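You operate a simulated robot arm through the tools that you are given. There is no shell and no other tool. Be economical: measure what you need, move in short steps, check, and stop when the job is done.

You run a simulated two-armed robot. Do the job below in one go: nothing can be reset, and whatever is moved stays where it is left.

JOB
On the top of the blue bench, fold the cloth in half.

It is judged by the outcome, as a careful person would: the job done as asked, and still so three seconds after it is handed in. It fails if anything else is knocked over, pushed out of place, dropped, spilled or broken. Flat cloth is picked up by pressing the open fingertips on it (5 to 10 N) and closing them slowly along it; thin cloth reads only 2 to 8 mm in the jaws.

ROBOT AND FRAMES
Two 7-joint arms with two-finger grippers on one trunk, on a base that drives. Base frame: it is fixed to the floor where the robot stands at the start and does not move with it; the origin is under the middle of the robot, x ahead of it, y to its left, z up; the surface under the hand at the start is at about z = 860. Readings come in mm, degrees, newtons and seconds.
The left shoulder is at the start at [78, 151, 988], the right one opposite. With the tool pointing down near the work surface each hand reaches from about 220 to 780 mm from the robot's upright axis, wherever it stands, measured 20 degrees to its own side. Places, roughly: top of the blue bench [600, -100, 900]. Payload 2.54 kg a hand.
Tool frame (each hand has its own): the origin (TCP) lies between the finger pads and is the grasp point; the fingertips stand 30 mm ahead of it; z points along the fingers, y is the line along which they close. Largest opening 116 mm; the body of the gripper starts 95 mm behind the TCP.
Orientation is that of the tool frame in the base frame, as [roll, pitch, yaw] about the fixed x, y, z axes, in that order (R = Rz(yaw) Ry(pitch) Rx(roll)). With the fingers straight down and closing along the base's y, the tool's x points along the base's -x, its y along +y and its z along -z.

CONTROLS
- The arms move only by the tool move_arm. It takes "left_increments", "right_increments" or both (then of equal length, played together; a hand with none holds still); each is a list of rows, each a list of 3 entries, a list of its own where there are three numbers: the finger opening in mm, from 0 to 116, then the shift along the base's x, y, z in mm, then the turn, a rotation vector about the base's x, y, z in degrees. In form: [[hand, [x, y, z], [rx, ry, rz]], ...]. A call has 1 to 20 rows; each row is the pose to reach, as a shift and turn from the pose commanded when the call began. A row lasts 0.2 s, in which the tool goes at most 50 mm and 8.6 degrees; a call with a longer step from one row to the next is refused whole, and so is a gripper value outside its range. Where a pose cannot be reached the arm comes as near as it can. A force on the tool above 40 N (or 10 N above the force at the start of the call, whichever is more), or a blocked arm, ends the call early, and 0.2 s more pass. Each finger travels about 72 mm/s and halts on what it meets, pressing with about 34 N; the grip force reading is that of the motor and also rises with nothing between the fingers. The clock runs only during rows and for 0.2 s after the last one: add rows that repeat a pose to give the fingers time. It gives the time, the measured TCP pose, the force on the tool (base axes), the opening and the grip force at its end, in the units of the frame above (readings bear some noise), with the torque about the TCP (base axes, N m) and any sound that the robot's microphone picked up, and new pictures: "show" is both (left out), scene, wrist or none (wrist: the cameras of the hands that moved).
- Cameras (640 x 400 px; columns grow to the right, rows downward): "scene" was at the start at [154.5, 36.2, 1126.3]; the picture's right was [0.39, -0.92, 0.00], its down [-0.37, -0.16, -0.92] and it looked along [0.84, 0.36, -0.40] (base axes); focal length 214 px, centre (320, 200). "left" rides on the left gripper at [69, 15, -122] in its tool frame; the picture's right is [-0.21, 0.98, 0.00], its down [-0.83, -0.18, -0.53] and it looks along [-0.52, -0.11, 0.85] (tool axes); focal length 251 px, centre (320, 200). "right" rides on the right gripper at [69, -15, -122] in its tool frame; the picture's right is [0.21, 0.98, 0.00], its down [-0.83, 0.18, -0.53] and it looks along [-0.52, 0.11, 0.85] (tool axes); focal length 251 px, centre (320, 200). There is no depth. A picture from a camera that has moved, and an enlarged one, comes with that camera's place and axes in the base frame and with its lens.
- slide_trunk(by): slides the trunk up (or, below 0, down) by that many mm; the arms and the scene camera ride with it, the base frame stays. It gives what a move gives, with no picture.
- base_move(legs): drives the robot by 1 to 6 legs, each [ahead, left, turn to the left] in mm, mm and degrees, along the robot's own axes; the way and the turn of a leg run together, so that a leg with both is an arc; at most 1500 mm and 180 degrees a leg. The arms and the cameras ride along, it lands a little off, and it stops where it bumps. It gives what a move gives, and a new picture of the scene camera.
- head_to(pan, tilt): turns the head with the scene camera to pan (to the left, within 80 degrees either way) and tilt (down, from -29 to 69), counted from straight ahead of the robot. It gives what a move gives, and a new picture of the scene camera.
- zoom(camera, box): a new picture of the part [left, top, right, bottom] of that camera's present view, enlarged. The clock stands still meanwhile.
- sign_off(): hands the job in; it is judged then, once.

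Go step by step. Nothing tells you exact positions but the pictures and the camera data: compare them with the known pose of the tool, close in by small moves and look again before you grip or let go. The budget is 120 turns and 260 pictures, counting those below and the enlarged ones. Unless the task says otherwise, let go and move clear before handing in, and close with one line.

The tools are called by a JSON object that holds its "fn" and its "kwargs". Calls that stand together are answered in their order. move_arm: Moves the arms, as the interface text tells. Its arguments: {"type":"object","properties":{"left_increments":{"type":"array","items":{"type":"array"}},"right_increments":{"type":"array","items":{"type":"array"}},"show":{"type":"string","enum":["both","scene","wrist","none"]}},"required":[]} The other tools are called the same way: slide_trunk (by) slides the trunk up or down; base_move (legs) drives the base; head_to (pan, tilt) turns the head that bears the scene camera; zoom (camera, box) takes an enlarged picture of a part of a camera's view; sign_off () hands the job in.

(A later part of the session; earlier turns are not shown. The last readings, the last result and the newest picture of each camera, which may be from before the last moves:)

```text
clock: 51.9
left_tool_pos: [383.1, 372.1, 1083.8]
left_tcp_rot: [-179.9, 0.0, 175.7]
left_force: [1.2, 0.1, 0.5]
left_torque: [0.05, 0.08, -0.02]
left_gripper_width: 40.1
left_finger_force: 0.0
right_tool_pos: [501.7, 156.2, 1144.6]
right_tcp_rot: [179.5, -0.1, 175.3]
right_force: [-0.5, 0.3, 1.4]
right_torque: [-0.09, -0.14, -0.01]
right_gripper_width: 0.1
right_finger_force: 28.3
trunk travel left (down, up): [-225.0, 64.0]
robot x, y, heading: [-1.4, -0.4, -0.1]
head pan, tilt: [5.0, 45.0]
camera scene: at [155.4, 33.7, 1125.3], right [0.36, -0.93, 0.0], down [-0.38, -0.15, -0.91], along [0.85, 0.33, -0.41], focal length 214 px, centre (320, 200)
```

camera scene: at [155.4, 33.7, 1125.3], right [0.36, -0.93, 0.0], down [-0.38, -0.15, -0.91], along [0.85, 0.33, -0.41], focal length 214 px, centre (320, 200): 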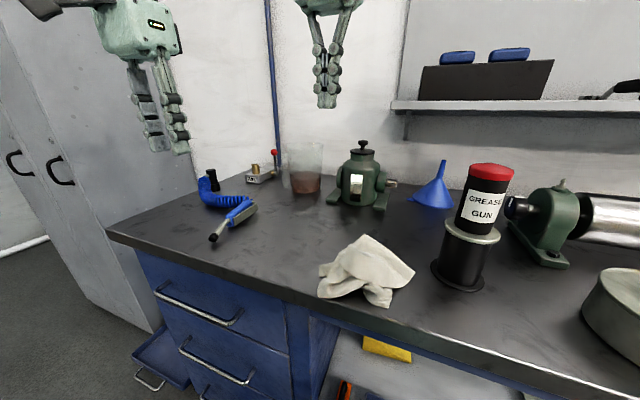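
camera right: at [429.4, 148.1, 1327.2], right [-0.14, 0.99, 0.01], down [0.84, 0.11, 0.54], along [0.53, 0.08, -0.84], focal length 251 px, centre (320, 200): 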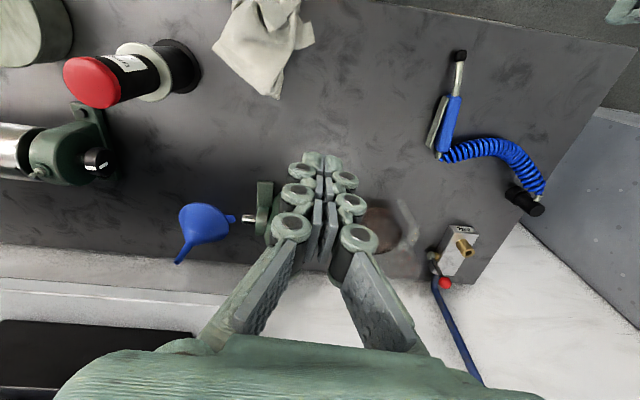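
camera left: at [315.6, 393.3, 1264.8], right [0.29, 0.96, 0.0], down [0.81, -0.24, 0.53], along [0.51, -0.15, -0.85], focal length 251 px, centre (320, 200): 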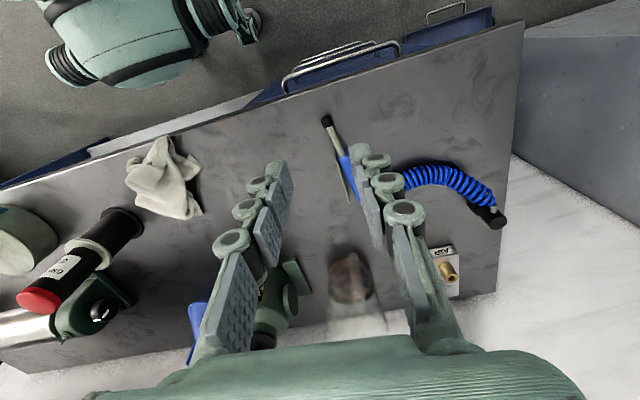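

The heap sits near the front edge. I'll bring the hands back for a view.

{"fn": "move_arm", "kwargs": {"left_increments": [[40, [0, -20, 0], [0, 0, 0]], [40, [-10, -50, 0], [0, 0, 0]], [40, [-20, -80, 0], [0, 0, 0]], [40, [-30, -110, 0], [0, 0, 0]], [40, [-30, -110, 0], [0, 0, 0]]], "right_increments": [[20, [-25, -25, -20], [0, 0, 0]], [40, [-50, -50, -40], [0, 0, 0]], [40, [-75, -80, -50], [0, 0, 0]], [40, [-100, -110, -60], [0, 0, 0]], [40, [-130, -130, -60], [0, 0, 0]]]}}

{"fn": "zoom", "kwargs": {"camera": "scene", "box": [160, 100, 480, 300]}}

```text
clock: 53.0
left_tool_pos: [351.5, 263.6, 1084.8]
left_tcp_rot: [-179.9, -0.1, 175.6]
left_force: [0.1, -0.4, -0.3]
left_torque: [0.0, -0.01, -0.04]
left_gripper_width: 39.9
left_finger_force: 0.0
right_tool_pos: [369.3, 27.1, 1086.5]
right_tcp_rot: [179.6, 0.3, 175.4]
right_force: [-0.2, -0.4, -0.2]
right_torque: [-0.01, -0.01, -0.01]
right_gripper_width: 40.1
right_finger_force: 0.1
trunk travel left (down, up): [-225.0, 64.0]
robot x, y, heading: [-0.6, -1.3, -0.0]
head pan, tilt: [5.0, 45.0]
camera scene: at [150.2, 7.1, 1093.5], right [0.09, -1.0, 0.0], down [-0.7, -0.06, -0.71], along [0.7, 0.06, -0.71], focal length 214 px, centre (320, 200)
camera right: at [298.6, 17.2, 1209.1], right [-0.14, 0.99, 0.0], down [0.83, 0.11, 0.54], along [0.53, 0.08, -0.84], focal length 251 px, centre (320, 200)
camera left: at [283.7, 283.9, 1205.2], right [0.29, 0.96, 0.0], down [0.81, -0.24, 0.53], along [0.51, -0.15, -0.85], focal length 251 px, centre (320, 200)
```

scene: 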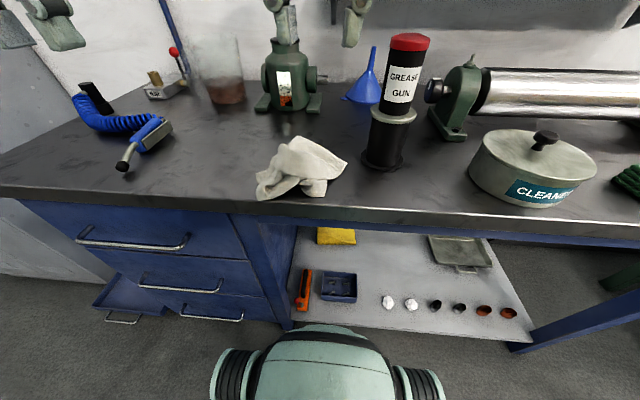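
right: 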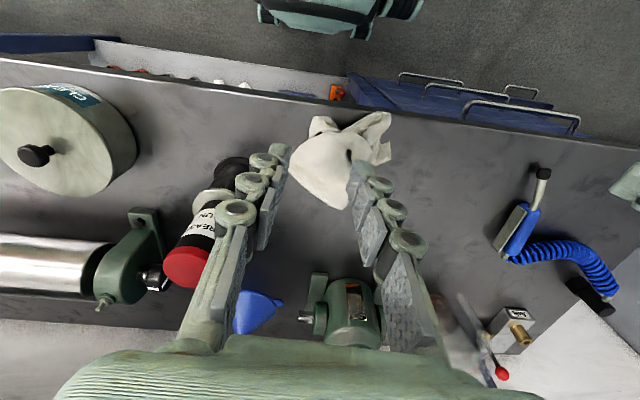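
left: 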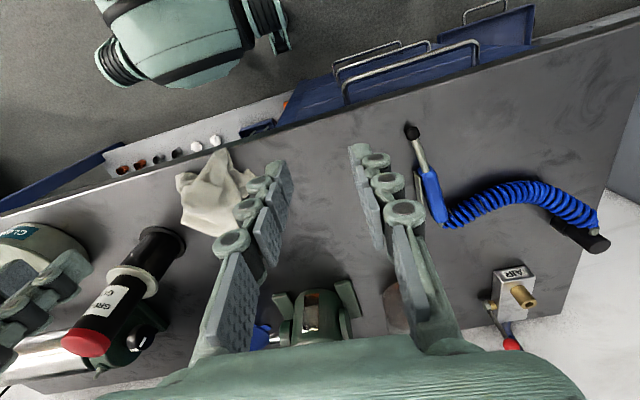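

```text
2.00 times, centred on (320, 200) of scene
camera zoom: at [150.2, 7.1, 1093.5], right [0.09, -1.0, 0.0], down [-0.7, -0.06, -0.71], along [0.7, 0.06, -0.71], focal length 429 px, centre (320, 200)
```

zoom: 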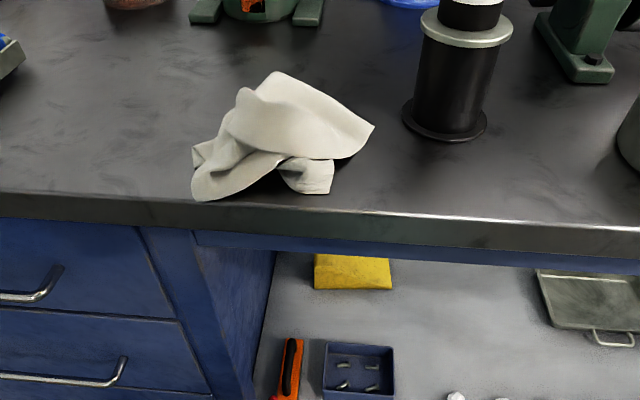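

I'll zoom in on the heap from two views.

{"fn": "zoom", "kwargs": {"camera": "scene", "box": [240, 125, 368, 205]}}

{"fn": "zoom", "kwargs": {"camera": "right", "box": [260, 90, 420, 220]}}

{"fn": "zoom", "kwargs": {"camera": "left", "box": [150, 130, 290, 250]}}

```text
5.00 times, centred on (304, 165) of scene
camera zoom: at [150.2, 7.1, 1093.5], right [0.09, -1.0, 0.0], down [-0.7, -0.06, -0.71], along [0.7, 0.06, -0.71], focal length 1072 px, centre (400, 375)
```

zoom: 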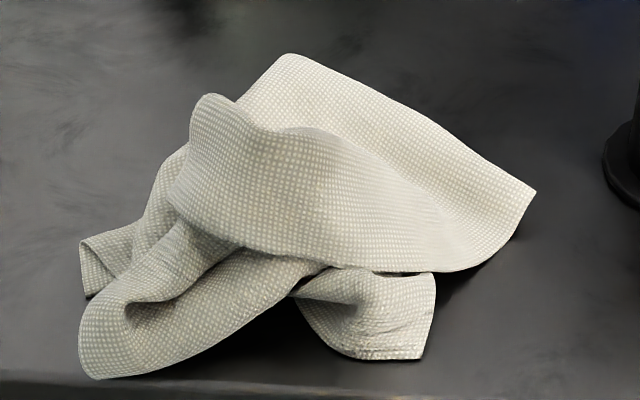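

```text
3.08 times, centred on (340, 155) of right
camera zoom: at [298.6, 17.2, 1209.1], right [-0.14, 0.99, 0.0], down [0.83, 0.11, 0.54], along [0.53, 0.08, -0.84], focal length 774 px, centre (258, 338)
```

zoom: 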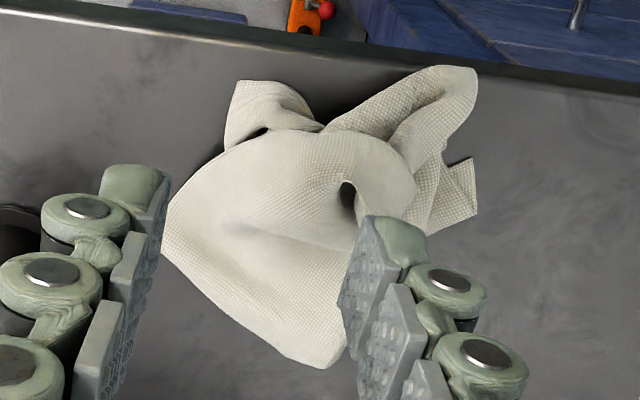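

```text
3.33 times, centred on (220, 190) of left
camera zoom: at [283.7, 283.9, 1205.2], right [0.29, 0.96, 0.0], down [0.81, -0.24, 0.53], along [0.51, -0.15, -0.85], focal length 838 px, centre (653, 233)
```

zoom: 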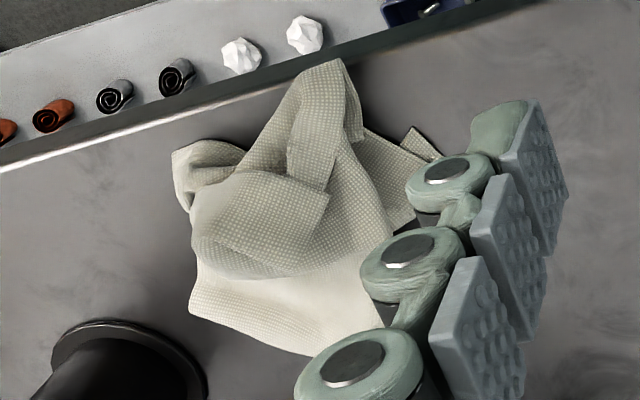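

Corner P3 stands raised at about (443,-8,885) on the right of the heap. I'll turn the right hand 86° so that it closes along x and hover over that corner.

{"fn": "move_arm", "kwargs": {"right_increments": [[45, [10, 0, 0], [0, 0, -8]], [45, [20, 0, 0], [0, 0, -16]], [45, [30, -5, 0], [0, 0, -24]], [45, [40, -10, -10], [0, 0, -32]], [45, [50, -12, -20], [0, 0, -40]], [45, [60, -15, -40], [0, 0, -48]], [45, [70, -18, -60], [0, 0, -56]], [45, [78, -20, -80], [0, 0, -64]], [45, [78, -20, -100], [0, 0, -72]], [45, [78, -20, -120], [0, 0, -80]], [45, [78, -20, -140], [0, 0, -86]], [45, [78, -20, -140], [0, 0, -86]]]}}

{"fn": "zoom", "kwargs": {"camera": "scene", "box": [224, 105, 384, 205]}}

```text
clock: 55.6
left_tool_pos: [352.3, 264.7, 1084.0]
left_tcp_rot: [180.0, 0.0, 175.6]
left_force: [-0.6, 0.0, -1.0]
left_torque: [-0.02, 0.01, -0.01]
left_gripper_width: 39.8
left_finger_force: 0.1
right_tool_pos: [447.5, 10.5, 944.5]
right_tcp_rot: [179.9, 0.2, 89.5]
right_force: [0.2, 0.6, 0.4]
right_torque: [0.0, 0.02, -0.01]
right_gripper_width: 45.0
right_finger_force: 0.1
trunk travel left (down, up): [-225.0, 64.0]
robot x, y, heading: [-3.7, -0.5, 0.0]
head pan, tilt: [5.0, 45.0]
camera scene: at [150.4, 7.2, 1093.4], right [0.09, -1.0, 0.0], down [-0.7, -0.06, -0.71], along [0.7, 0.06, -0.71], focal length 214 px, centre (320, 200)
camera right: at [432.3, 79.5, 1067.1], right [0.98, 0.21, 0.0], down [0.17, -0.83, 0.54], along [0.11, -0.53, -0.84], focal length 251 px, centre (320, 200)
```

scene: 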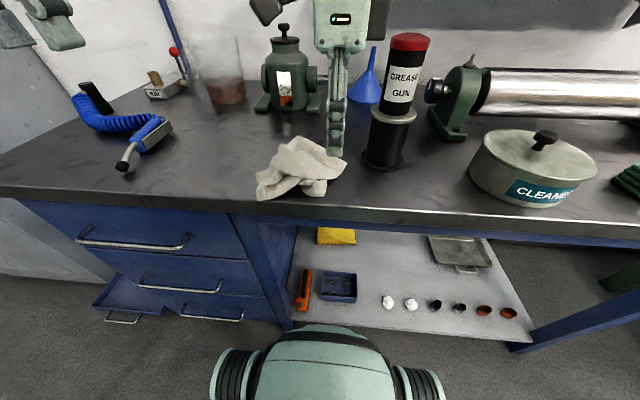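
right: 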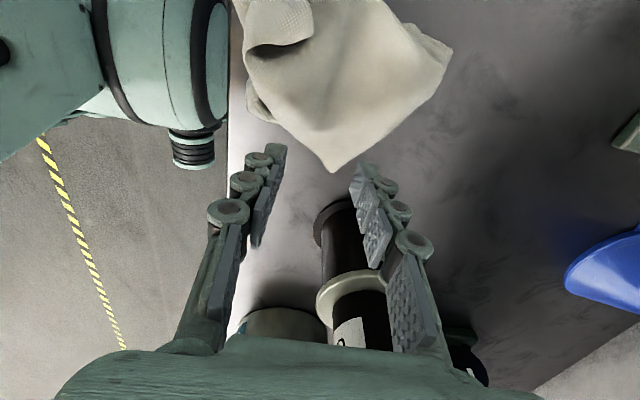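

```text
4.00 times, centred on (304, 155) of scene
camera zoom: at [150.4, 7.2, 1093.4], right [0.09, -1.0, 0.0], down [-0.7, -0.06, -0.71], along [0.7, 0.06, -0.71], focal length 858 px, centre (384, 380)
```

zoom: 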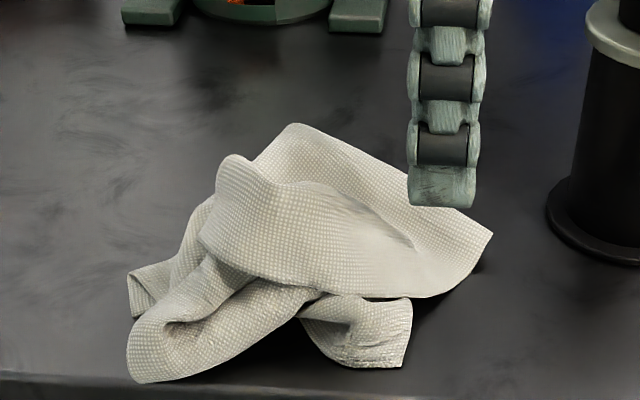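

The corner shows plainly at about (461,-10). I'll centre on it and go down.

{"fn": "move_arm", "kwargs": {"right_increments": [[45, [13, -4, 0], [0, 0, 0]], [45, [13, -5, -15], [0, 0, 0]], [45, [13, -5, -30], [0, 0, 0]], [45, [13, -5, -42], [0, 0, 0]], [45, [13, -5, -48], [0, 0, 0]], [45, [13, -5, -48], [0, 0, 0]]], "show": "wrist"}}

```text
clock: 57.0
left_tool_pos: [352.3, 263.4, 1084.7]
left_tcp_rot: [-179.9, 0.0, 175.6]
left_force: [0.0, 0.7, -0.2]
left_torque: [0.0, 0.0, 0.02]
left_gripper_width: 40.2
left_finger_force: 0.2
right_tool_pos: [460.2, 4.4, 897.2]
right_tcp_rot: [179.8, 0.2, 89.7]
right_force: [-0.1, -0.2, 0.6]
right_torque: [0.01, 0.0, -0.01]
right_gripper_width: 45.0
right_finger_force: 0.1
trunk travel left (down, up): [-225.0, 64.0]
robot x, y, heading: [-2.9, -0.8, 0.0]
head pan, tilt: [5.0, 45.0]
camera right: at [443.7, 75.2, 1018.9], right [0.98, 0.21, 0.0], down [0.17, -0.83, 0.54], along [0.11, -0.53, -0.84], focal length 251 px, centre (320, 200)
```

right: 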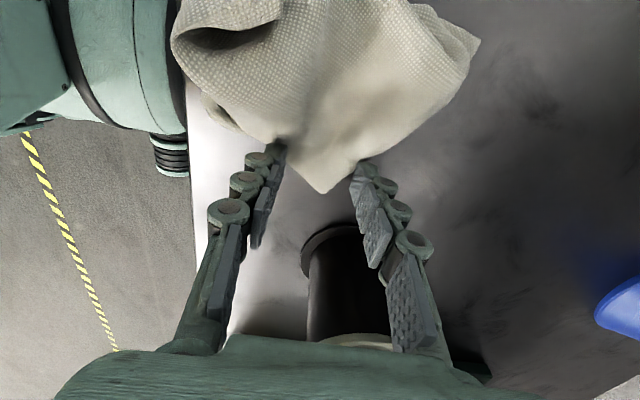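

The corner lies between the fingers. I'll lower another 4 mm and close slowly.

{"fn": "move_arm", "kwargs": {"right_increments": [[45, [0, 2, -2], [0, 0, 0]], [43, [0, 2, -4], [0, 0, 0]], [40, [0, 2, -5], [0, 0, 0]], [37, [0, 2, -5], [0, 0, 0]], [34, [0, 2, -5], [0, 0, 0]], [31, [0, 2, -5], [0, 0, 0]], [28, [0, 2, -5], [0, 0, 0]], [25, [0, 2, -5], [0, 0, 0]], [22, [0, 2, -5], [0, 0, 0]], [19, [0, 2, -5], [0, 0, 0]], [16, [0, 2, -5], [0, 0, 0]], [13, [0, 2, -5], [0, 0, 0]]], "show": "wrist"}}

```text
clock: 59.6
left_tool_pos: [350.7, 264.1, 1083.5]
left_tcp_rot: [-180.0, 0.0, 175.6]
left_force: [-0.1, 0.2, -0.2]
left_torque: [0.01, 0.0, 0.04]
left_gripper_width: 39.8
left_finger_force: 0.1
right_tool_pos: [458.6, 6.9, 892.0]
right_tcp_rot: [179.8, 0.3, 89.7]
right_force: [-0.5, 1.1, 0.6]
right_torque: [0.03, 0.02, -0.01]
right_gripper_width: 13.1
right_finger_force: 0.0
trunk travel left (down, up): [-225.0, 64.0]
robot x, y, heading: [-3.2, -1.5, 0.1]
head pan, tilt: [5.0, 45.0]
camera right: at [443.8, 76.7, 1014.0], right [0.98, 0.21, 0.0], down [0.17, -0.83, 0.54], along [0.11, -0.53, -0.84], focal length 251 px, centre (320, 200)
```

right: 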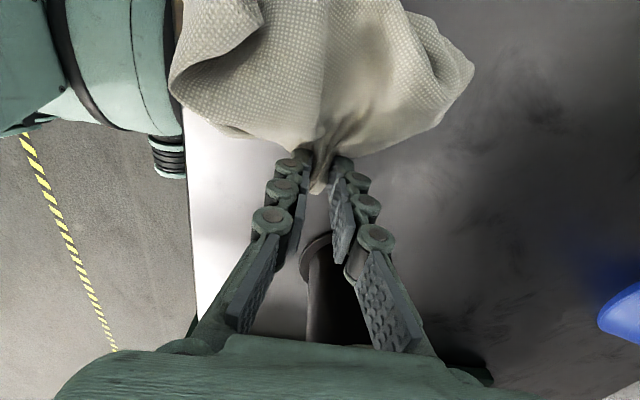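

Good, the corner is bunched well inside the jaws. I'll close fully and lift partway.

{"fn": "move_arm", "kwargs": {"right_increments": [[10, [0, 0, 0], [0, 0, 0]], [6, [0, 0, 0], [0, 0, 0]], [2, [0, 0, 0], [0, 0, 0]], [0, [0, 0, 0], [0, 0, 0]], [0, [0, 0, 0], [0, 0, 0]], [0, [0, 0, 0], [0, 0, 0]], [0, [0, 5, 20], [0, 0, 0]], [0, [0, 10, 40], [0, 0, 0]], [0, [0, 15, 60], [0, 0, 0]], [0, [0, 20, 80], [0, 0, 0]], [0, [0, 25, 100], [0, 0, 0]], [0, [0, 30, 120], [0, 0, 0]], [0, [0, 35, 140], [0, 0, 0]], [0, [0, 40, 160], [0, 0, 0]], [0, [0, 40, 160], [0, 0, 0]]]}}

{"fn": "zoom", "kwargs": {"camera": "left", "box": [80, 60, 400, 260]}}

```text
clock: 62.9
left_tool_pos: [352.2, 263.9, 1084.3]
left_tcp_rot: [-180.0, 0.0, 175.6]
left_force: [-0.1, 0.6, -0.2]
left_torque: [-0.03, 0.01, 0.0]
left_gripper_width: 39.9
left_finger_force: 0.0
right_tool_pos: [459.0, 45.6, 1051.9]
right_tcp_rot: [179.7, 0.2, 89.6]
right_force: [0.5, -0.6, 2.0]
right_torque: [-0.02, 0.16, 0.0]
right_gripper_width: 0.9
right_finger_force: 26.3
trunk travel left (down, up): [-225.0, 64.0]
robot x, y, heading: [0.6, -0.7, -0.1]
head pan, tilt: [5.0, 45.0]
camera scene: at [150.3, 7.1, 1093.5], right [0.09, -1.0, 0.0], down [-0.7, -0.06, -0.71], along [0.7, 0.06, -0.71], focal length 214 px, centre (320, 200)
camera right: at [443.9, 115.3, 1174.0], right [0.98, 0.21, 0.0], down [0.17, -0.83, 0.54], along [0.11, -0.53, -0.84], focal length 251 px, centre (320, 200)
```

scene: 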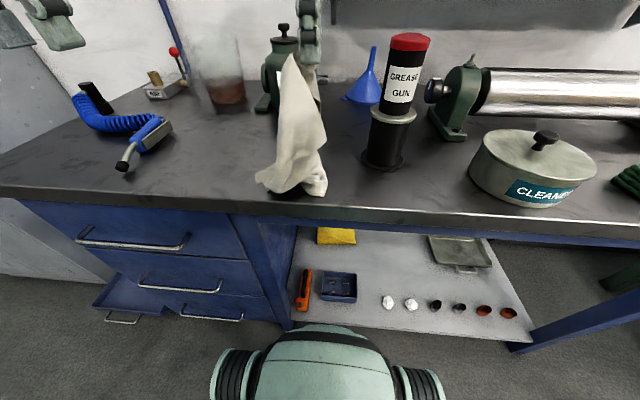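
right: 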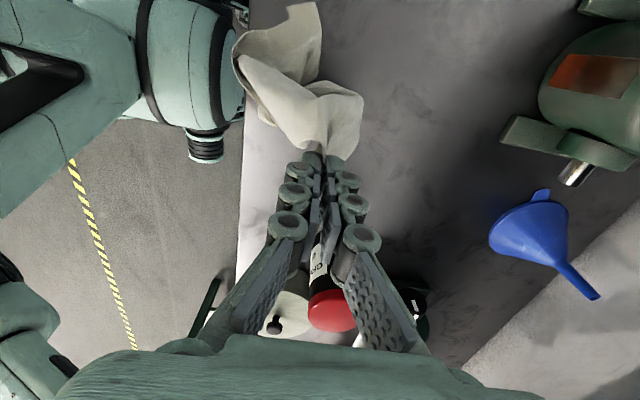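

```text
2.00 times, centred on (240, 160) of left
camera zoom: at [284.0, 284.3, 1205.3], right [0.29, 0.96, 0.0], down [0.81, -0.24, 0.53], along [0.51, -0.15, -0.85], focal length 503 px, centre (480, 280)
```

zoom: 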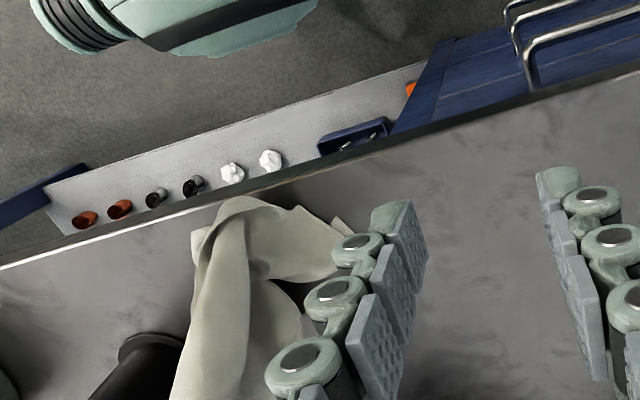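

The grip is firm. I'll raise it and carry it toward the middle-left, letting the cloth hang and trail.

{"fn": "move_arm", "kwargs": {"right_increments": [[0, [0, 10, 20], [0, 0, 0]], [0, [0, 20, 40], [0, 0, 0]], [0, [0, 30, 60], [0, 0, 0]], [0, [5, 40, 75], [0, 0, 0]], [0, [10, 50, 85], [0, 0, 0]], [0, [20, 62, 90], [0, 0, 0]], [0, [30, 74, 90], [0, 0, 0]], [0, [40, 86, 88], [0, 0, 0]], [0, [50, 98, 84], [0, 0, 0]], [0, [60, 110, 78], [0, 0, 0]], [0, [70, 120, 72], [0, 0, 0]], [0, [80, 130, 68], [0, 0, 0]], [0, [80, 130, 68], [0, 0, 0]]]}}

{"fn": "zoom", "kwargs": {"camera": "left", "box": [80, 100, 400, 300]}}

```text
clock: 65.7
left_tool_pos: [351.7, 264.4, 1084.3]
left_tcp_rot: [180.0, 0.0, 175.6]
left_force: [0.6, -0.1, -0.5]
left_torque: [-0.02, -0.04, 0.01]
left_gripper_width: 40.0
left_finger_force: 0.2
right_tool_pos: [532.3, 154.0, 1114.4]
right_tcp_rot: [179.9, -0.6, 88.8]
right_force: [0.3, -0.7, -2.9]
right_torque: [0.04, -0.03, -0.01]
right_gripper_width: 2.6
right_finger_force: 28.6
right hand out of reach, approached as far as the arm can: row 11, 12, 13
trunk travel left (down, up): [-225.0, 64.0]
robot x, y, heading: [-4.1, -2.4, 0.0]
head pan, tilt: [5.0, 45.0]
camera scene: at [145.0, 10.1, 1085.6], right [0.13, -0.99, 0.0], down [-0.77, -0.1, -0.63], along [0.63, 0.08, -0.77], focal length 214 px, centre (320, 200)
camera right: at [518.0, 222.9, 1237.0], right [0.98, 0.19, 0.0], down [0.16, -0.83, 0.53], along [0.1, -0.52, -0.85], focal length 251 px, centre (320, 200)
```

scene: 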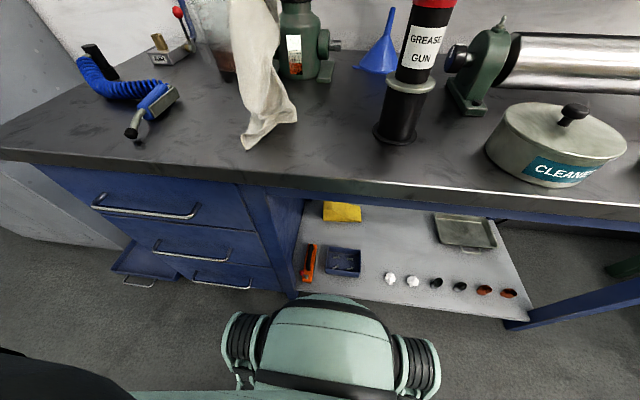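
right: 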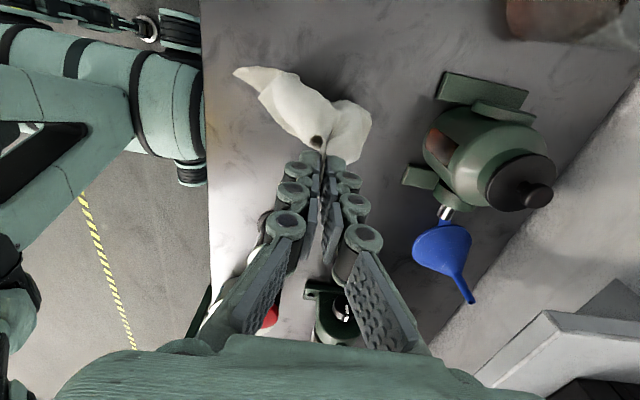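

```text
2.00 times, centred on (240, 200) of left
camera zoom: at [283.9, 284.5, 1205.2], right [0.29, 0.96, 0.0], down [0.81, -0.24, 0.53], along [0.51, -0.15, -0.85], focal length 503 px, centre (480, 200)
```

zoom: 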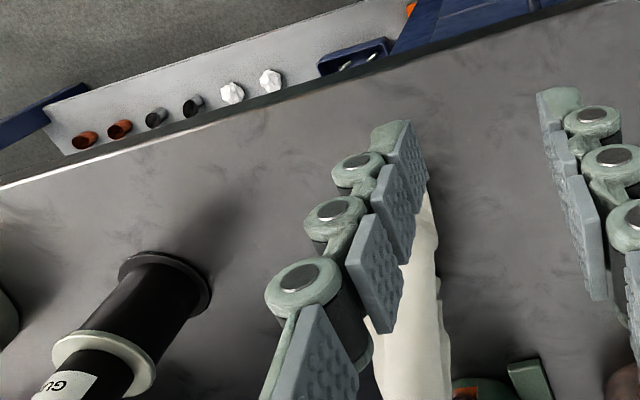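

A corner of the hanging cloth trails on the bench at about (414,169), pointing toward the robot. I'll have the left hand take it, so both hands then hold corners.

{"fn": "move_arm", "kwargs": {"left_increments": [[40, [10, -20, -30], [0, 0, 0]], [40, [25, -40, -60], [0, 0, 0]], [40, [40, -60, -90], [0, 0, 0]], [40, [55, -80, -115], [0, 0, 0]], [40, [68, -95, -140], [0, 0, 0]], [40, [73, -97, -160], [0, 0, 0]], [40, [73, -97, -160], [0, 0, 0]]]}}

{"fn": "zoom", "kwargs": {"camera": "scene", "box": [176, 60, 368, 180]}}

```text
clock: 67.2
left_tool_pos: [426.2, 164.8, 923.8]
left_tcp_rot: [179.9, 0.0, 175.6]
left_force: [0.1, 0.1, 0.0]
left_torque: [0.01, -0.02, -0.03]
left_gripper_width: 40.2
left_finger_force: 0.0
right_tool_pos: [530.6, 155.6, 1113.4]
right_tcp_rot: [179.8, -0.4, 88.9]
right_force: [0.3, 0.4, 3.8]
right_torque: [-0.06, 0.01, -0.03]
right_gripper_width: 1.0
right_finger_force: 30.7
trunk travel left (down, up): [-225.0, 64.0]
robot x, y, heading: [1.0, 1.9, -0.0]
head pan, tilt: [5.0, 45.0]
camera scene: at [144.8, 9.6, 1085.4], right [0.13, -0.99, 0.0], down [-0.77, -0.1, -0.63], along [0.63, 0.08, -0.78], focal length 214 px, centre (320, 200)
camera left: at [358.7, 184.8, 1044.4], right [0.29, 0.96, 0.0], down [0.81, -0.24, 0.53], along [0.51, -0.15, -0.85], focal length 251 px, centre (320, 200)
```

scene: 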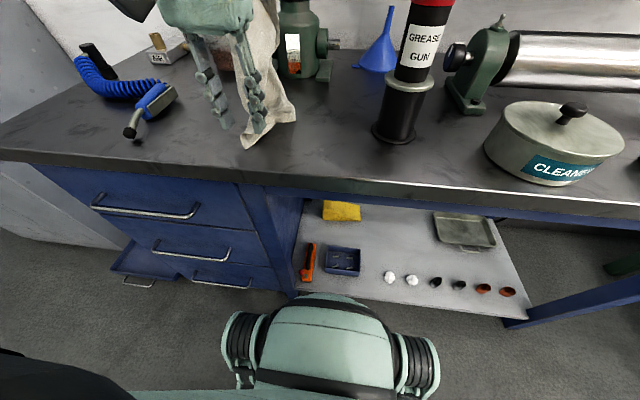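
left: 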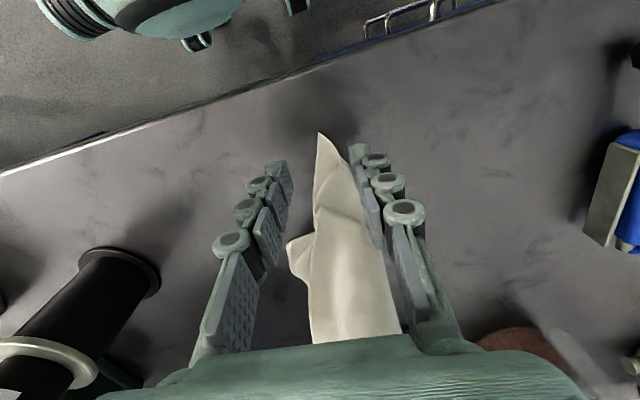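

```text
3.33 times, centred on (272, 120) of scene
camera zoom: at [144.8, 9.6, 1085.4], right [0.13, -0.99, 0.0], down [-0.77, -0.1, -0.63], along [0.63, 0.08, -0.78], focal length 715 px, centre (480, 467)
```

zoom: 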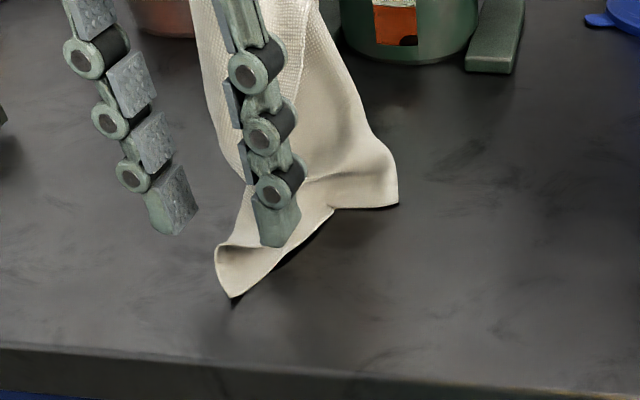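

The trailing corner lies between the left fingers. I'll go down and close on it.

{"fn": "move_arm", "kwargs": {"left_increments": [[40, [-1, 2, -12], [0, 0, 0]], [40, [-1, 2, -22], [0, 0, 0]], [40, [-1, 2, -28], [0, 0, 0]], [40, [-1, 2, -31], [0, 0, 0]], [40, [-1, 2, -33], [0, 0, 0]], [38, [-1, 2, -34], [0, 0, 0]], [35, [-1, 2, -34], [0, 0, 0]], [32, [-1, 2, -34], [0, 0, 0]], [29, [-1, 2, -34], [0, 0, 0]], [26, [-1, 2, -34], [0, 0, 0]], [23, [-1, 2, -34], [0, 0, 0]], [20, [-1, 2, -34], [0, 0, 0]], [17, [-1, 2, -34], [0, 0, 0]]], "show": "wrist"}}

```text
clock: 70.0
left_tool_pos: [425.2, 168.0, 888.7]
left_tcp_rot: [-179.9, 0.1, 175.6]
left_force: [0.5, -1.0, -0.2]
left_torque: [-0.02, 0.02, 0.04]
left_gripper_width: 17.1
left_finger_force: 0.2
right_tool_pos: [529.3, 157.1, 1113.7]
right_tcp_rot: [179.7, -0.3, 89.1]
right_force: [0.4, 0.5, 3.9]
right_torque: [-0.04, 0.12, 0.02]
right_gripper_width: 0.9
right_finger_force: 30.6
trunk travel left (down, up): [-225.0, 64.0]
robot x, y, heading: [-3.6, 0.4, -0.1]
head pan, tilt: [5.0, 45.0]
camera left: at [357.4, 188.0, 1011.2], right [0.29, 0.96, 0.0], down [0.81, -0.24, 0.53], along [0.51, -0.15, -0.85], focal length 251 px, centre (320, 200)
```

left: 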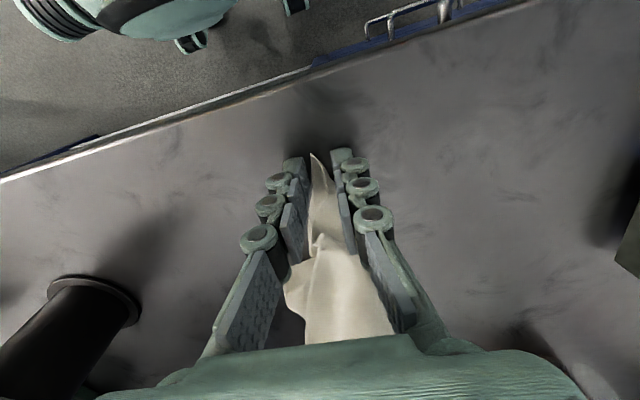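

{"fn": "move_arm", "kwargs": {"left_increments": [[14, [0, 0, 0.5], [0, 0, 0]], [11, [0, 0, 0.5], [0, 0, 0]], [8, [0, 0, 0.5], [0, 0, 0]], [5, [0, 0, 0.5], [0, 0, 0]], [2, [0, 0, 0.5], [0, 0, 0]], [0, [0, 0, 0.5], [0, 0, 0]], [0, [0, 0, 0.5], [0, 0, 0]], [0, [0, 0, 0.5], [0, 0, 0]], [0, [0, 3, 10], [0, 0, 0]], [0, [0, 8, 25], [0, 0, 0]], [0, [0, 15, 45], [0, 0, 0]], [0, [0, 25, 65], [0, 0, 0]], [0, [0, 35, 85], [0, 0, 0]], [0, [0, 35, 85], [0, 0, 0]]]}}

{"fn": "zoom", "kwargs": {"camera": "scene", "box": [160, 0, 400, 150]}}

```text
clock: 73.0
left_tool_pos: [424.2, 203.3, 976.8]
left_tcp_rot: [180.0, 0.0, 175.7]
left_force: [0.8, 1.1, 4.3]
left_torque: [-0.01, -0.03, 0.01]
left_gripper_width: 0.6
left_finger_force: 29.5
right_tool_pos: [528.7, 158.9, 1113.3]
right_tcp_rot: [179.7, -0.2, 89.3]
right_force: [-0.7, 0.1, 5.5]
right_torque: [-0.03, 0.14, -0.04]
right_gripper_width: 1.0
right_finger_force: 29.8
trunk travel left (down, up): [-225.0, 64.0]
robot x, y, heading: [3.0, -1.2, -0.1]
head pan, tilt: [5.0, 45.0]
camera scene: at [144.7, 8.6, 1085.0], right [0.11, -0.99, 0.0], down [-0.77, -0.09, -0.63], along [0.62, 0.07, -0.78], focal length 214 px, centre (320, 200)
camera left: at [357.3, 223.5, 1096.9], right [0.29, 0.96, 0.0], down [0.81, -0.24, 0.53], along [0.51, -0.15, -0.85], focal length 251 px, centre (320, 200)
```

scene: 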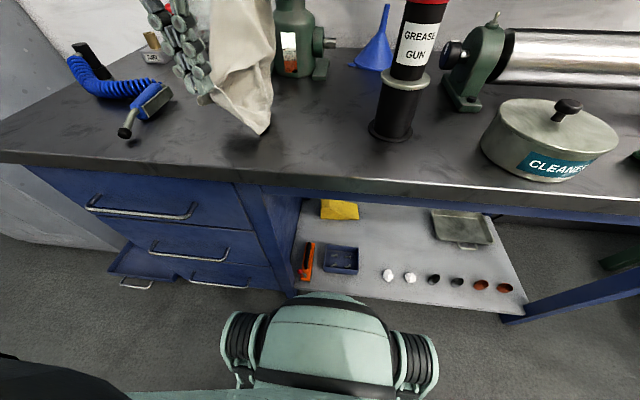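
left: 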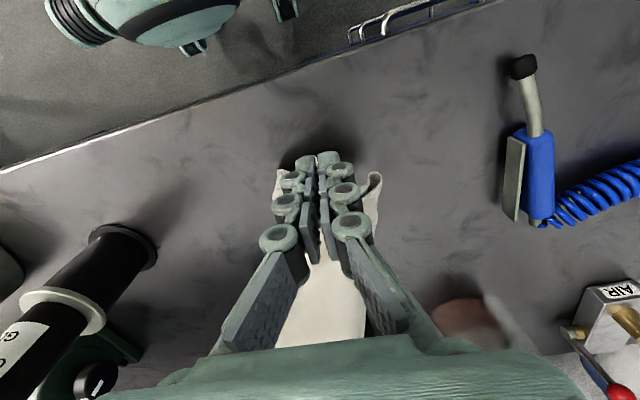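

```text
2.67 times, centred on (280, 75) of scene
camera zoom: at [144.7, 8.6, 1085.0], right [0.11, -0.99, 0.0], down [-0.77, -0.09, -0.63], along [0.62, 0.07, -0.78], focal length 572 px, centre (427, 533)
```

zoom: 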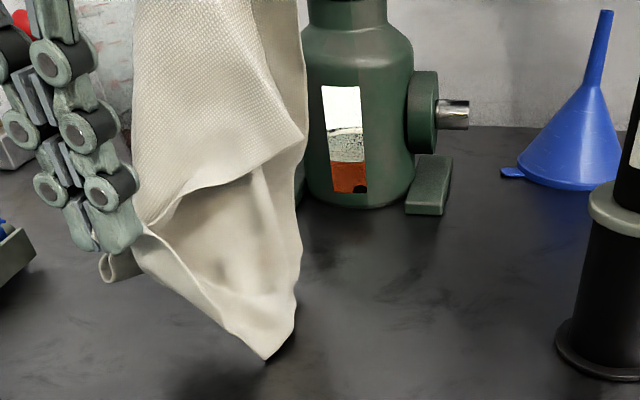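

Both hands hold. I'll spread them apart along y to stretch the edge and see which two corners I have.

{"fn": "move_arm", "kwargs": {"left_increments": [[0, [4, 12, 12], [0, 0, 0]], [0, [8, 24, 25], [0, 0, 0]], [0, [12, 36, 38], [0, 0, 0]], [0, [16, 48, 50], [0, 0, 0]], [0, [20, 60, 65], [0, 0, 0]], [0, [25, 72, 80], [0, 0, 0]], [0, [30, 84, 95], [0, 0, 0]], [0, [30, 84, 110], [0, 0, 0]], [0, [30, 84, 120], [0, 0, 0]], [0, [30, 84, 120], [0, 0, 0]]], "right_increments": [[0, [-5, -10, 0], [0, 0, 0]], [0, [-10, -20, 0], [0, 0, 0]], [0, [-16, -30, 0], [0, 0, 0]], [0, [-22, -40, 0], [0, 0, 0]], [0, [-28, -50, 0], [0, 0, 0]], [0, [-34, -60, 0], [0, 0, 0]], [0, [-40, -70, 0], [0, 0, 0]], [0, [-46, -80, 0], [0, 0, 0]], [0, [-52, -88, 0], [0, 0, 0]], [0, [-52, -88, 0], [0, 0, 0]]]}}

{"fn": "head_to", "kwargs": {"pan": 20, "tilt": 22}}

```text
clock: 75.2
left_tool_pos: [454.0, 286.1, 1094.3]
left_tcp_rot: [-180.0, 0.1, 175.6]
left_force: [1.0, -0.3, 4.1]
left_torque: [0.02, 0.02, -0.01]
left_gripper_width: 1.7
left_finger_force: 34.1
right_tool_pos: [474.4, 75.7, 1111.8]
right_tcp_rot: [179.7, 0.1, 89.6]
right_force: [-0.8, 1.4, -1.7]
right_torque: [-0.02, -0.09, -0.01]
right_gripper_width: 5.8
right_finger_force: 33.4
trunk travel left (down, up): [-225.0, 64.0]
robot x, y, heading: [1.1, -1.2, 0.1]
head pan, tilt: [5.0, 45.0]
camera scene: at [150.3, 7.2, 1093.5], right [0.09, -1.0, 0.0], down [-0.7, -0.06, -0.71], along [0.7, 0.06, -0.71], focal length 214 px, centre (320, 200)
camera right: at [458.8, 144.5, 1234.0], right [0.98, 0.21, 0.0], down [0.17, -0.83, 0.54], along [0.11, -0.53, -0.84], focal length 251 px, centre (320, 200)
camera left: at [386.9, 306.6, 1216.8], right [0.29, 0.96, 0.0], down [0.81, -0.24, 0.53], along [0.51, -0.15, -0.84], focal length 251 px, centre (320, 200)
```

scene: 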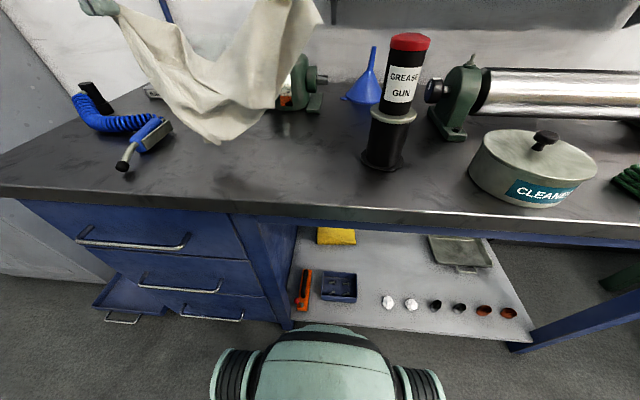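
right: 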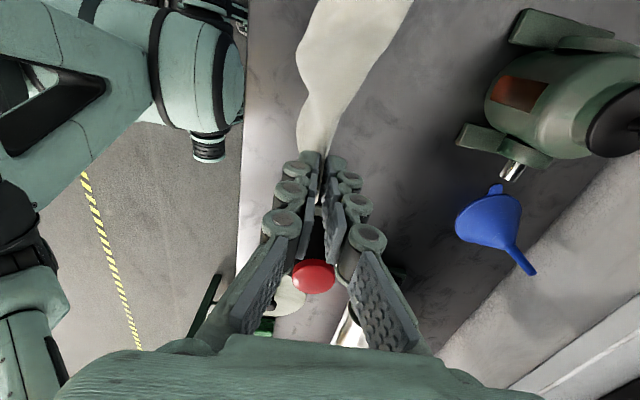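
left: 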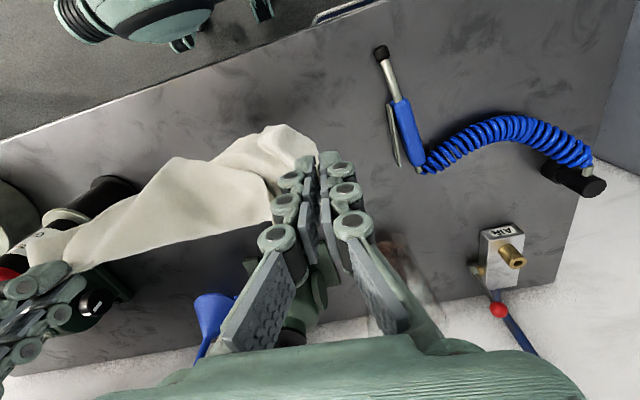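

```text
clock: 76.1
left_tool_pos: [454.9, 287.1, 1094.6]
left_tcp_rot: [180.0, 0.1, 175.6]
left_force: [-0.9, 0.0, 0.2]
left_torque: [0.13, -0.04, -0.03]
left_gripper_width: 0.9
left_finger_force: 26.6
right_tool_pos: [474.1, 74.6, 1112.7]
right_tcp_rot: [179.7, 0.1, 89.5]
right_force: [-0.4, 0.3, -1.1]
right_torque: [0.01, -0.04, -0.01]
right_gripper_width: 5.4
right_finger_force: 40.1
trunk travel left (down, up): [-225.0, 64.0]
robot x, y, heading: [0.6, 1.9, 0.1]
head pan, tilt: [20.0, 22.0]
camera scene: at [156.5, 31.8, 1128.8], right [0.34, -0.94, 0.0], down [-0.35, -0.13, -0.93], along [0.87, 0.32, -0.38], focal length 214 px, centre (320, 200)
```

scene: 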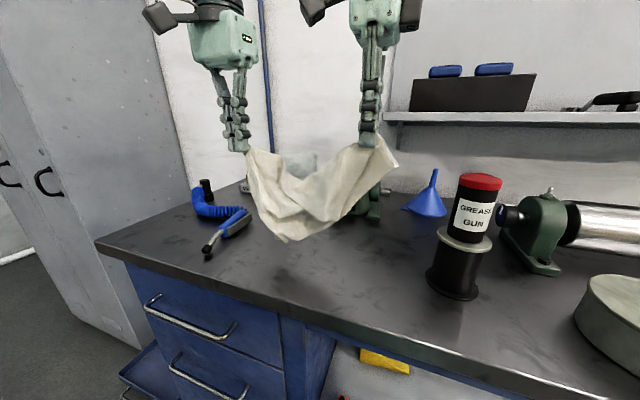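

There is still slack, so I'll spread further while watching the force.

{"fn": "move_arm", "kwargs": {"left_increments": [[0, [0, 8, 5], [0, 0, 0]], [0, [0, 16, 10], [0, 0, 0]], [0, [0, 24, 15], [0, 0, 0]], [0, [0, 32, 18], [0, 0, 0]], [0, [0, 40, 18], [0, 0, 0]], [0, [0, 40, 18], [0, 0, 0]]], "right_increments": [[0, [-3, -6, 0], [0, 0, 0]], [0, [-6, -12, 0], [0, 0, 0]], [0, [-10, -18, 0], [0, 0, 0]], [0, [-14, -24, 0], [0, 0, 0]], [0, [-18, -24, 0], [0, 0, 0]], [0, [-18, -24, 0], [0, 0, 0]]]}}

{"fn": "zoom", "kwargs": {"camera": "scene", "box": [200, 100, 440, 250]}}

```text
clock: 77.5
left_tool_pos: [455.4, 325.4, 1113.0]
left_tcp_rot: [180.0, 0.0, 175.6]
left_force: [0.5, -1.3, 0.1]
left_torque: [0.22, 0.0, -0.02]
left_gripper_width: 1.2
left_finger_force: 26.4
right_tool_pos: [455.4, 50.9, 1111.8]
right_tcp_rot: [179.7, 0.2, 89.6]
right_force: [-0.6, 0.0, 0.7]
right_torque: [-0.01, -0.09, 0.01]
right_gripper_width: 4.1
right_finger_force: 30.8
trunk travel left (down, up): [-225.0, 64.0]
robot x, y, heading: [-2.5, 1.7, -0.0]
head pan, tilt: [20.0, 22.0]
camera scene: at [156.7, 31.7, 1128.8], right [0.34, -0.94, 0.0], down [-0.35, -0.13, -0.93], along [0.87, 0.32, -0.37], focal length 214 px, centre (320, 200)
camera right: at [440.4, 120.6, 1233.5], right [0.98, 0.21, 0.0], down [0.17, -0.83, 0.54], along [0.11, -0.53, -0.84], focal length 251 px, centre (320, 200)
camera left: at [387.2, 346.0, 1234.1], right [0.29, 0.96, 0.0], down [0.81, -0.24, 0.53], along [0.51, -0.15, -0.85], focal length 251 px, centre (320, 200)
```

scene: 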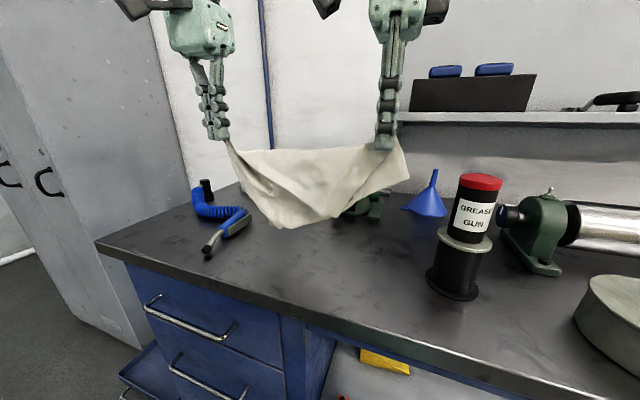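
right: 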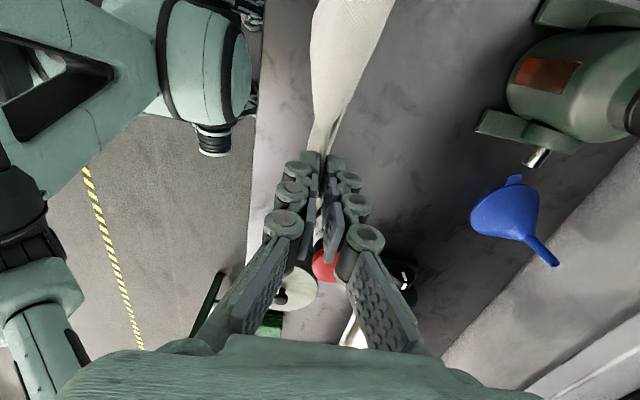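
left: 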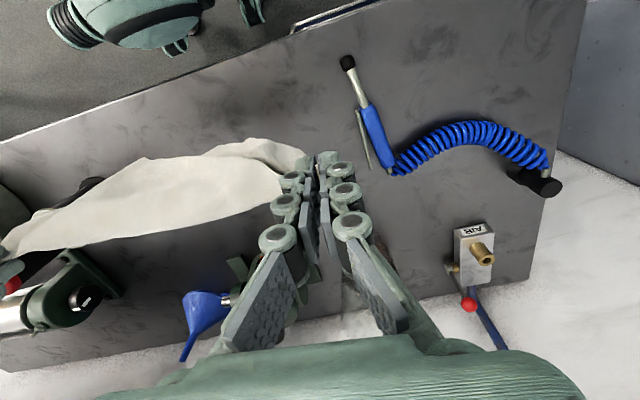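

```text
2.67 times, centred on (320, 175) of scene
camera zoom: at [156.7, 31.7, 1128.8], right [0.34, -0.94, 0.0], down [-0.35, -0.13, -0.93], along [0.87, 0.32, -0.37], focal length 572 px, centre (320, 267)
```

zoom: 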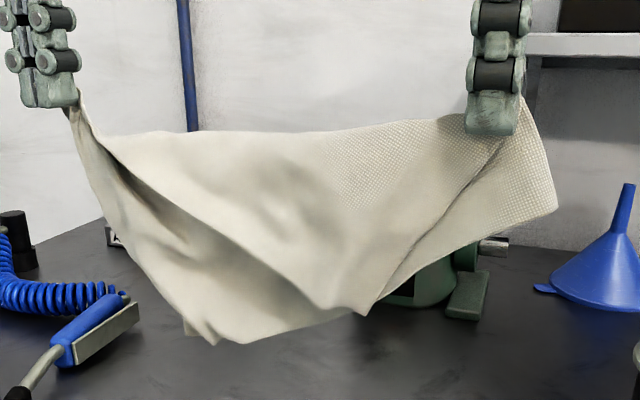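

The top line looks nearly taut at 275 mm, which suggests the long side. I'll add a little more spread and read the tension.

{"fn": "move_arm", "kwargs": {"left_increments": [[0, [0, 3, 0], [0, 0, 0]], [0, [0, 6, 0], [0, 0, 0]], [0, [0, 6, 0], [0, 0, 0]], [0, [0, 6, 0], [0, 0, 0]]], "show": "none"}}

{"fn": "zoom", "kwargs": {"camera": "scene", "box": [200, 100, 440, 250]}}

{"fn": "zoom", "kwargs": {"camera": "left", "box": [0, 80, 360, 305]}}

```text
clock: 78.5
left_tool_pos: [455.3, 332.1, 1112.6]
left_tcp_rot: [179.9, 0.2, 175.6]
left_force: [-1.5, -0.8, 2.7]
left_torque: [-0.06, 0.02, 0.02]
left_gripper_width: 0.3
left_finger_force: 27.6
right_tool_pos: [455.9, 52.0, 1111.5]
right_tcp_rot: [179.7, 0.1, 89.6]
right_force: [-1.8, -0.1, -2.2]
right_torque: [0.06, 0.18, 0.0]
right_gripper_width: 2.7
right_finger_force: 28.6
trunk travel left (down, up): [-225.0, 64.0]
robot x, y, heading: [-0.5, -2.2, 0.0]
head pan, tilt: [20.0, 22.0]
```

```text
2.67 times, centred on (320, 175) of scene
camera zoom: at [156.3, 31.8, 1129.0], right [0.34, -0.94, 0.0], down [-0.35, -0.13, -0.93], along [0.87, 0.32, -0.37], focal length 572 px, centre (320, 267)
```

zoom: 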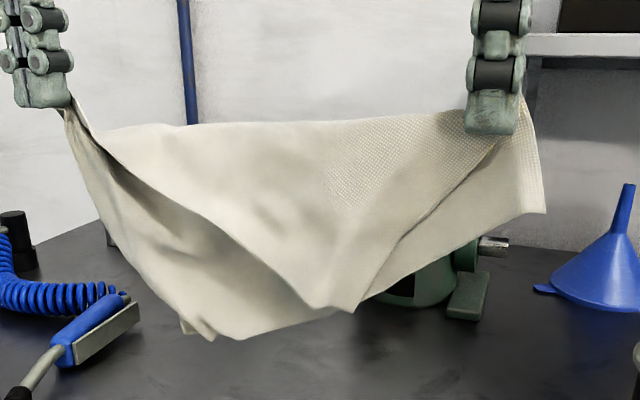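

```text
1.78 times, centred on (180, 192) of left
camera zoom: at [387.5, 352.6, 1233.9], right [0.29, 0.96, 0.0], down [0.81, -0.24, 0.53], along [0.51, -0.15, -0.84], focal length 447 px, centre (569, 213)
```

zoom: 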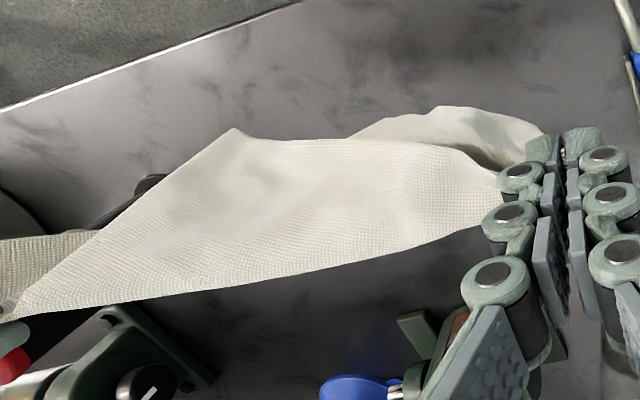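

This may instead be the diagonal. I'll spread slowly by another 40 mm; if it stays slack, it is.

{"fn": "move_arm", "kwargs": {"left_increments": [[0, [0, 5, 0], [0, 0, 0]], [0, [0, 10, 0], [0, 0, 0]], [0, [0, 15, 0], [0, 0, 0]], [0, [0, 20, 0], [0, 0, 0]], [0, [0, 20, 0], [0, 0, 0]], [0, [0, 20, 0], [0, 0, 0]]], "right_increments": [[0, [0, -5, 0], [0, 0, 0]], [0, [0, -10, 0], [0, 0, 0]], [0, [0, -15, 0], [0, 0, 0]], [0, [0, -20, 0], [0, 0, 0]], [0, [0, -20, 0], [0, 0, 0]], [0, [0, -20, 0], [0, 0, 0]]]}}

{"fn": "zoom", "kwargs": {"camera": "scene", "box": [180, 100, 452, 270]}}

```text
clock: 79.9
left_tool_pos: [456.4, 353.0, 1111.6]
left_tcp_rot: [-179.9, 0.0, 175.6]
left_force: [-0.2, -0.4, -2.0]
left_torque: [-0.02, 0.02, 0.0]
left_gripper_width: 2.6
left_finger_force: 29.9
right_tool_pos: [456.4, 29.1, 1110.2]
right_tcp_rot: [179.8, 0.2, 89.6]
right_force: [0.9, 0.4, 0.6]
right_torque: [0.0, 0.04, -0.02]
right_gripper_width: 3.9
right_finger_force: 29.8
trunk travel left (down, up): [-225.0, 64.0]
robot x, y, heading: [-0.1, 3.9, -0.2]
head pan, tilt: [20.0, 22.0]
camera scene: at [156.6, 31.9, 1128.8], right [0.34, -0.94, 0.0], down [-0.35, -0.13, -0.93], along [0.87, 0.32, -0.37], focal length 214 px, centre (320, 200)
camera right: at [440.6, 100.3, 1233.3], right [0.98, 0.21, 0.0], down [0.17, -0.83, 0.54], along [0.11, -0.53, -0.84], focal length 251 px, centre (320, 200)
camera left: at [387.8, 373.4, 1233.4], right [0.29, 0.96, 0.0], down [0.81, -0.24, 0.53], along [0.51, -0.15, -0.85], focal length 251 px, centre (320, 200)
```

scene: 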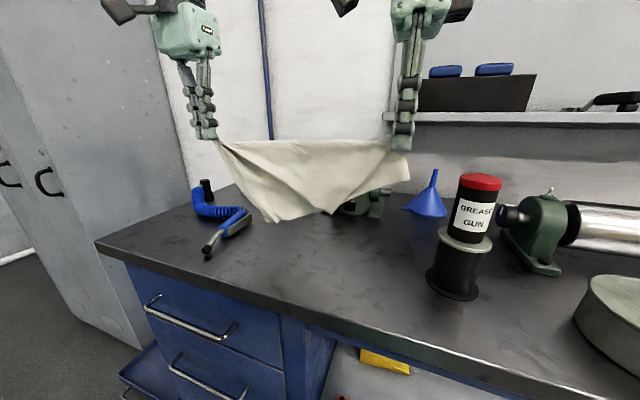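
right: 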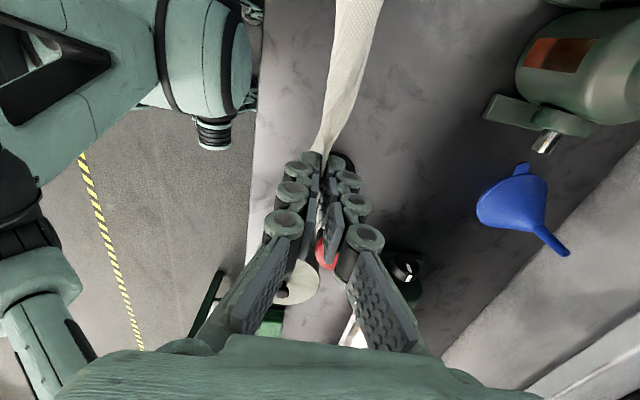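
left: 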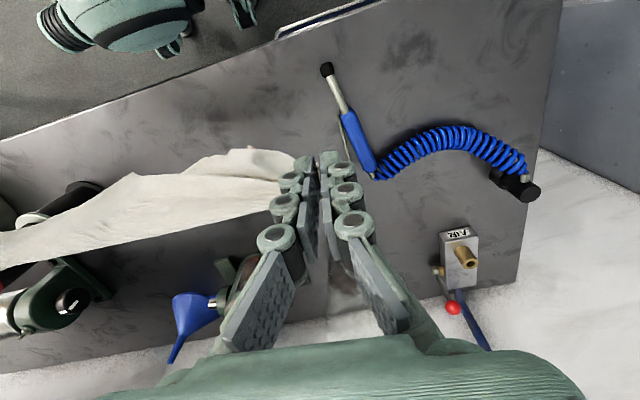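

```text
2.35 times, centred on (316, 185) of scene
camera zoom: at [156.6, 31.9, 1128.8], right [0.34, -0.94, 0.0], down [-0.35, -0.13, -0.93], along [0.87, 0.32, -0.37], focal length 505 px, centre (329, 235)
```

zoom: 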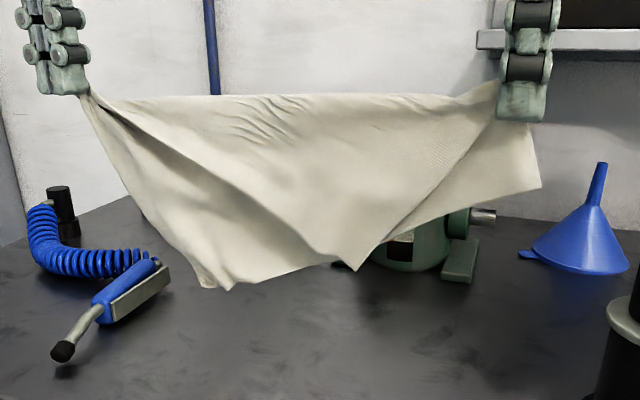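

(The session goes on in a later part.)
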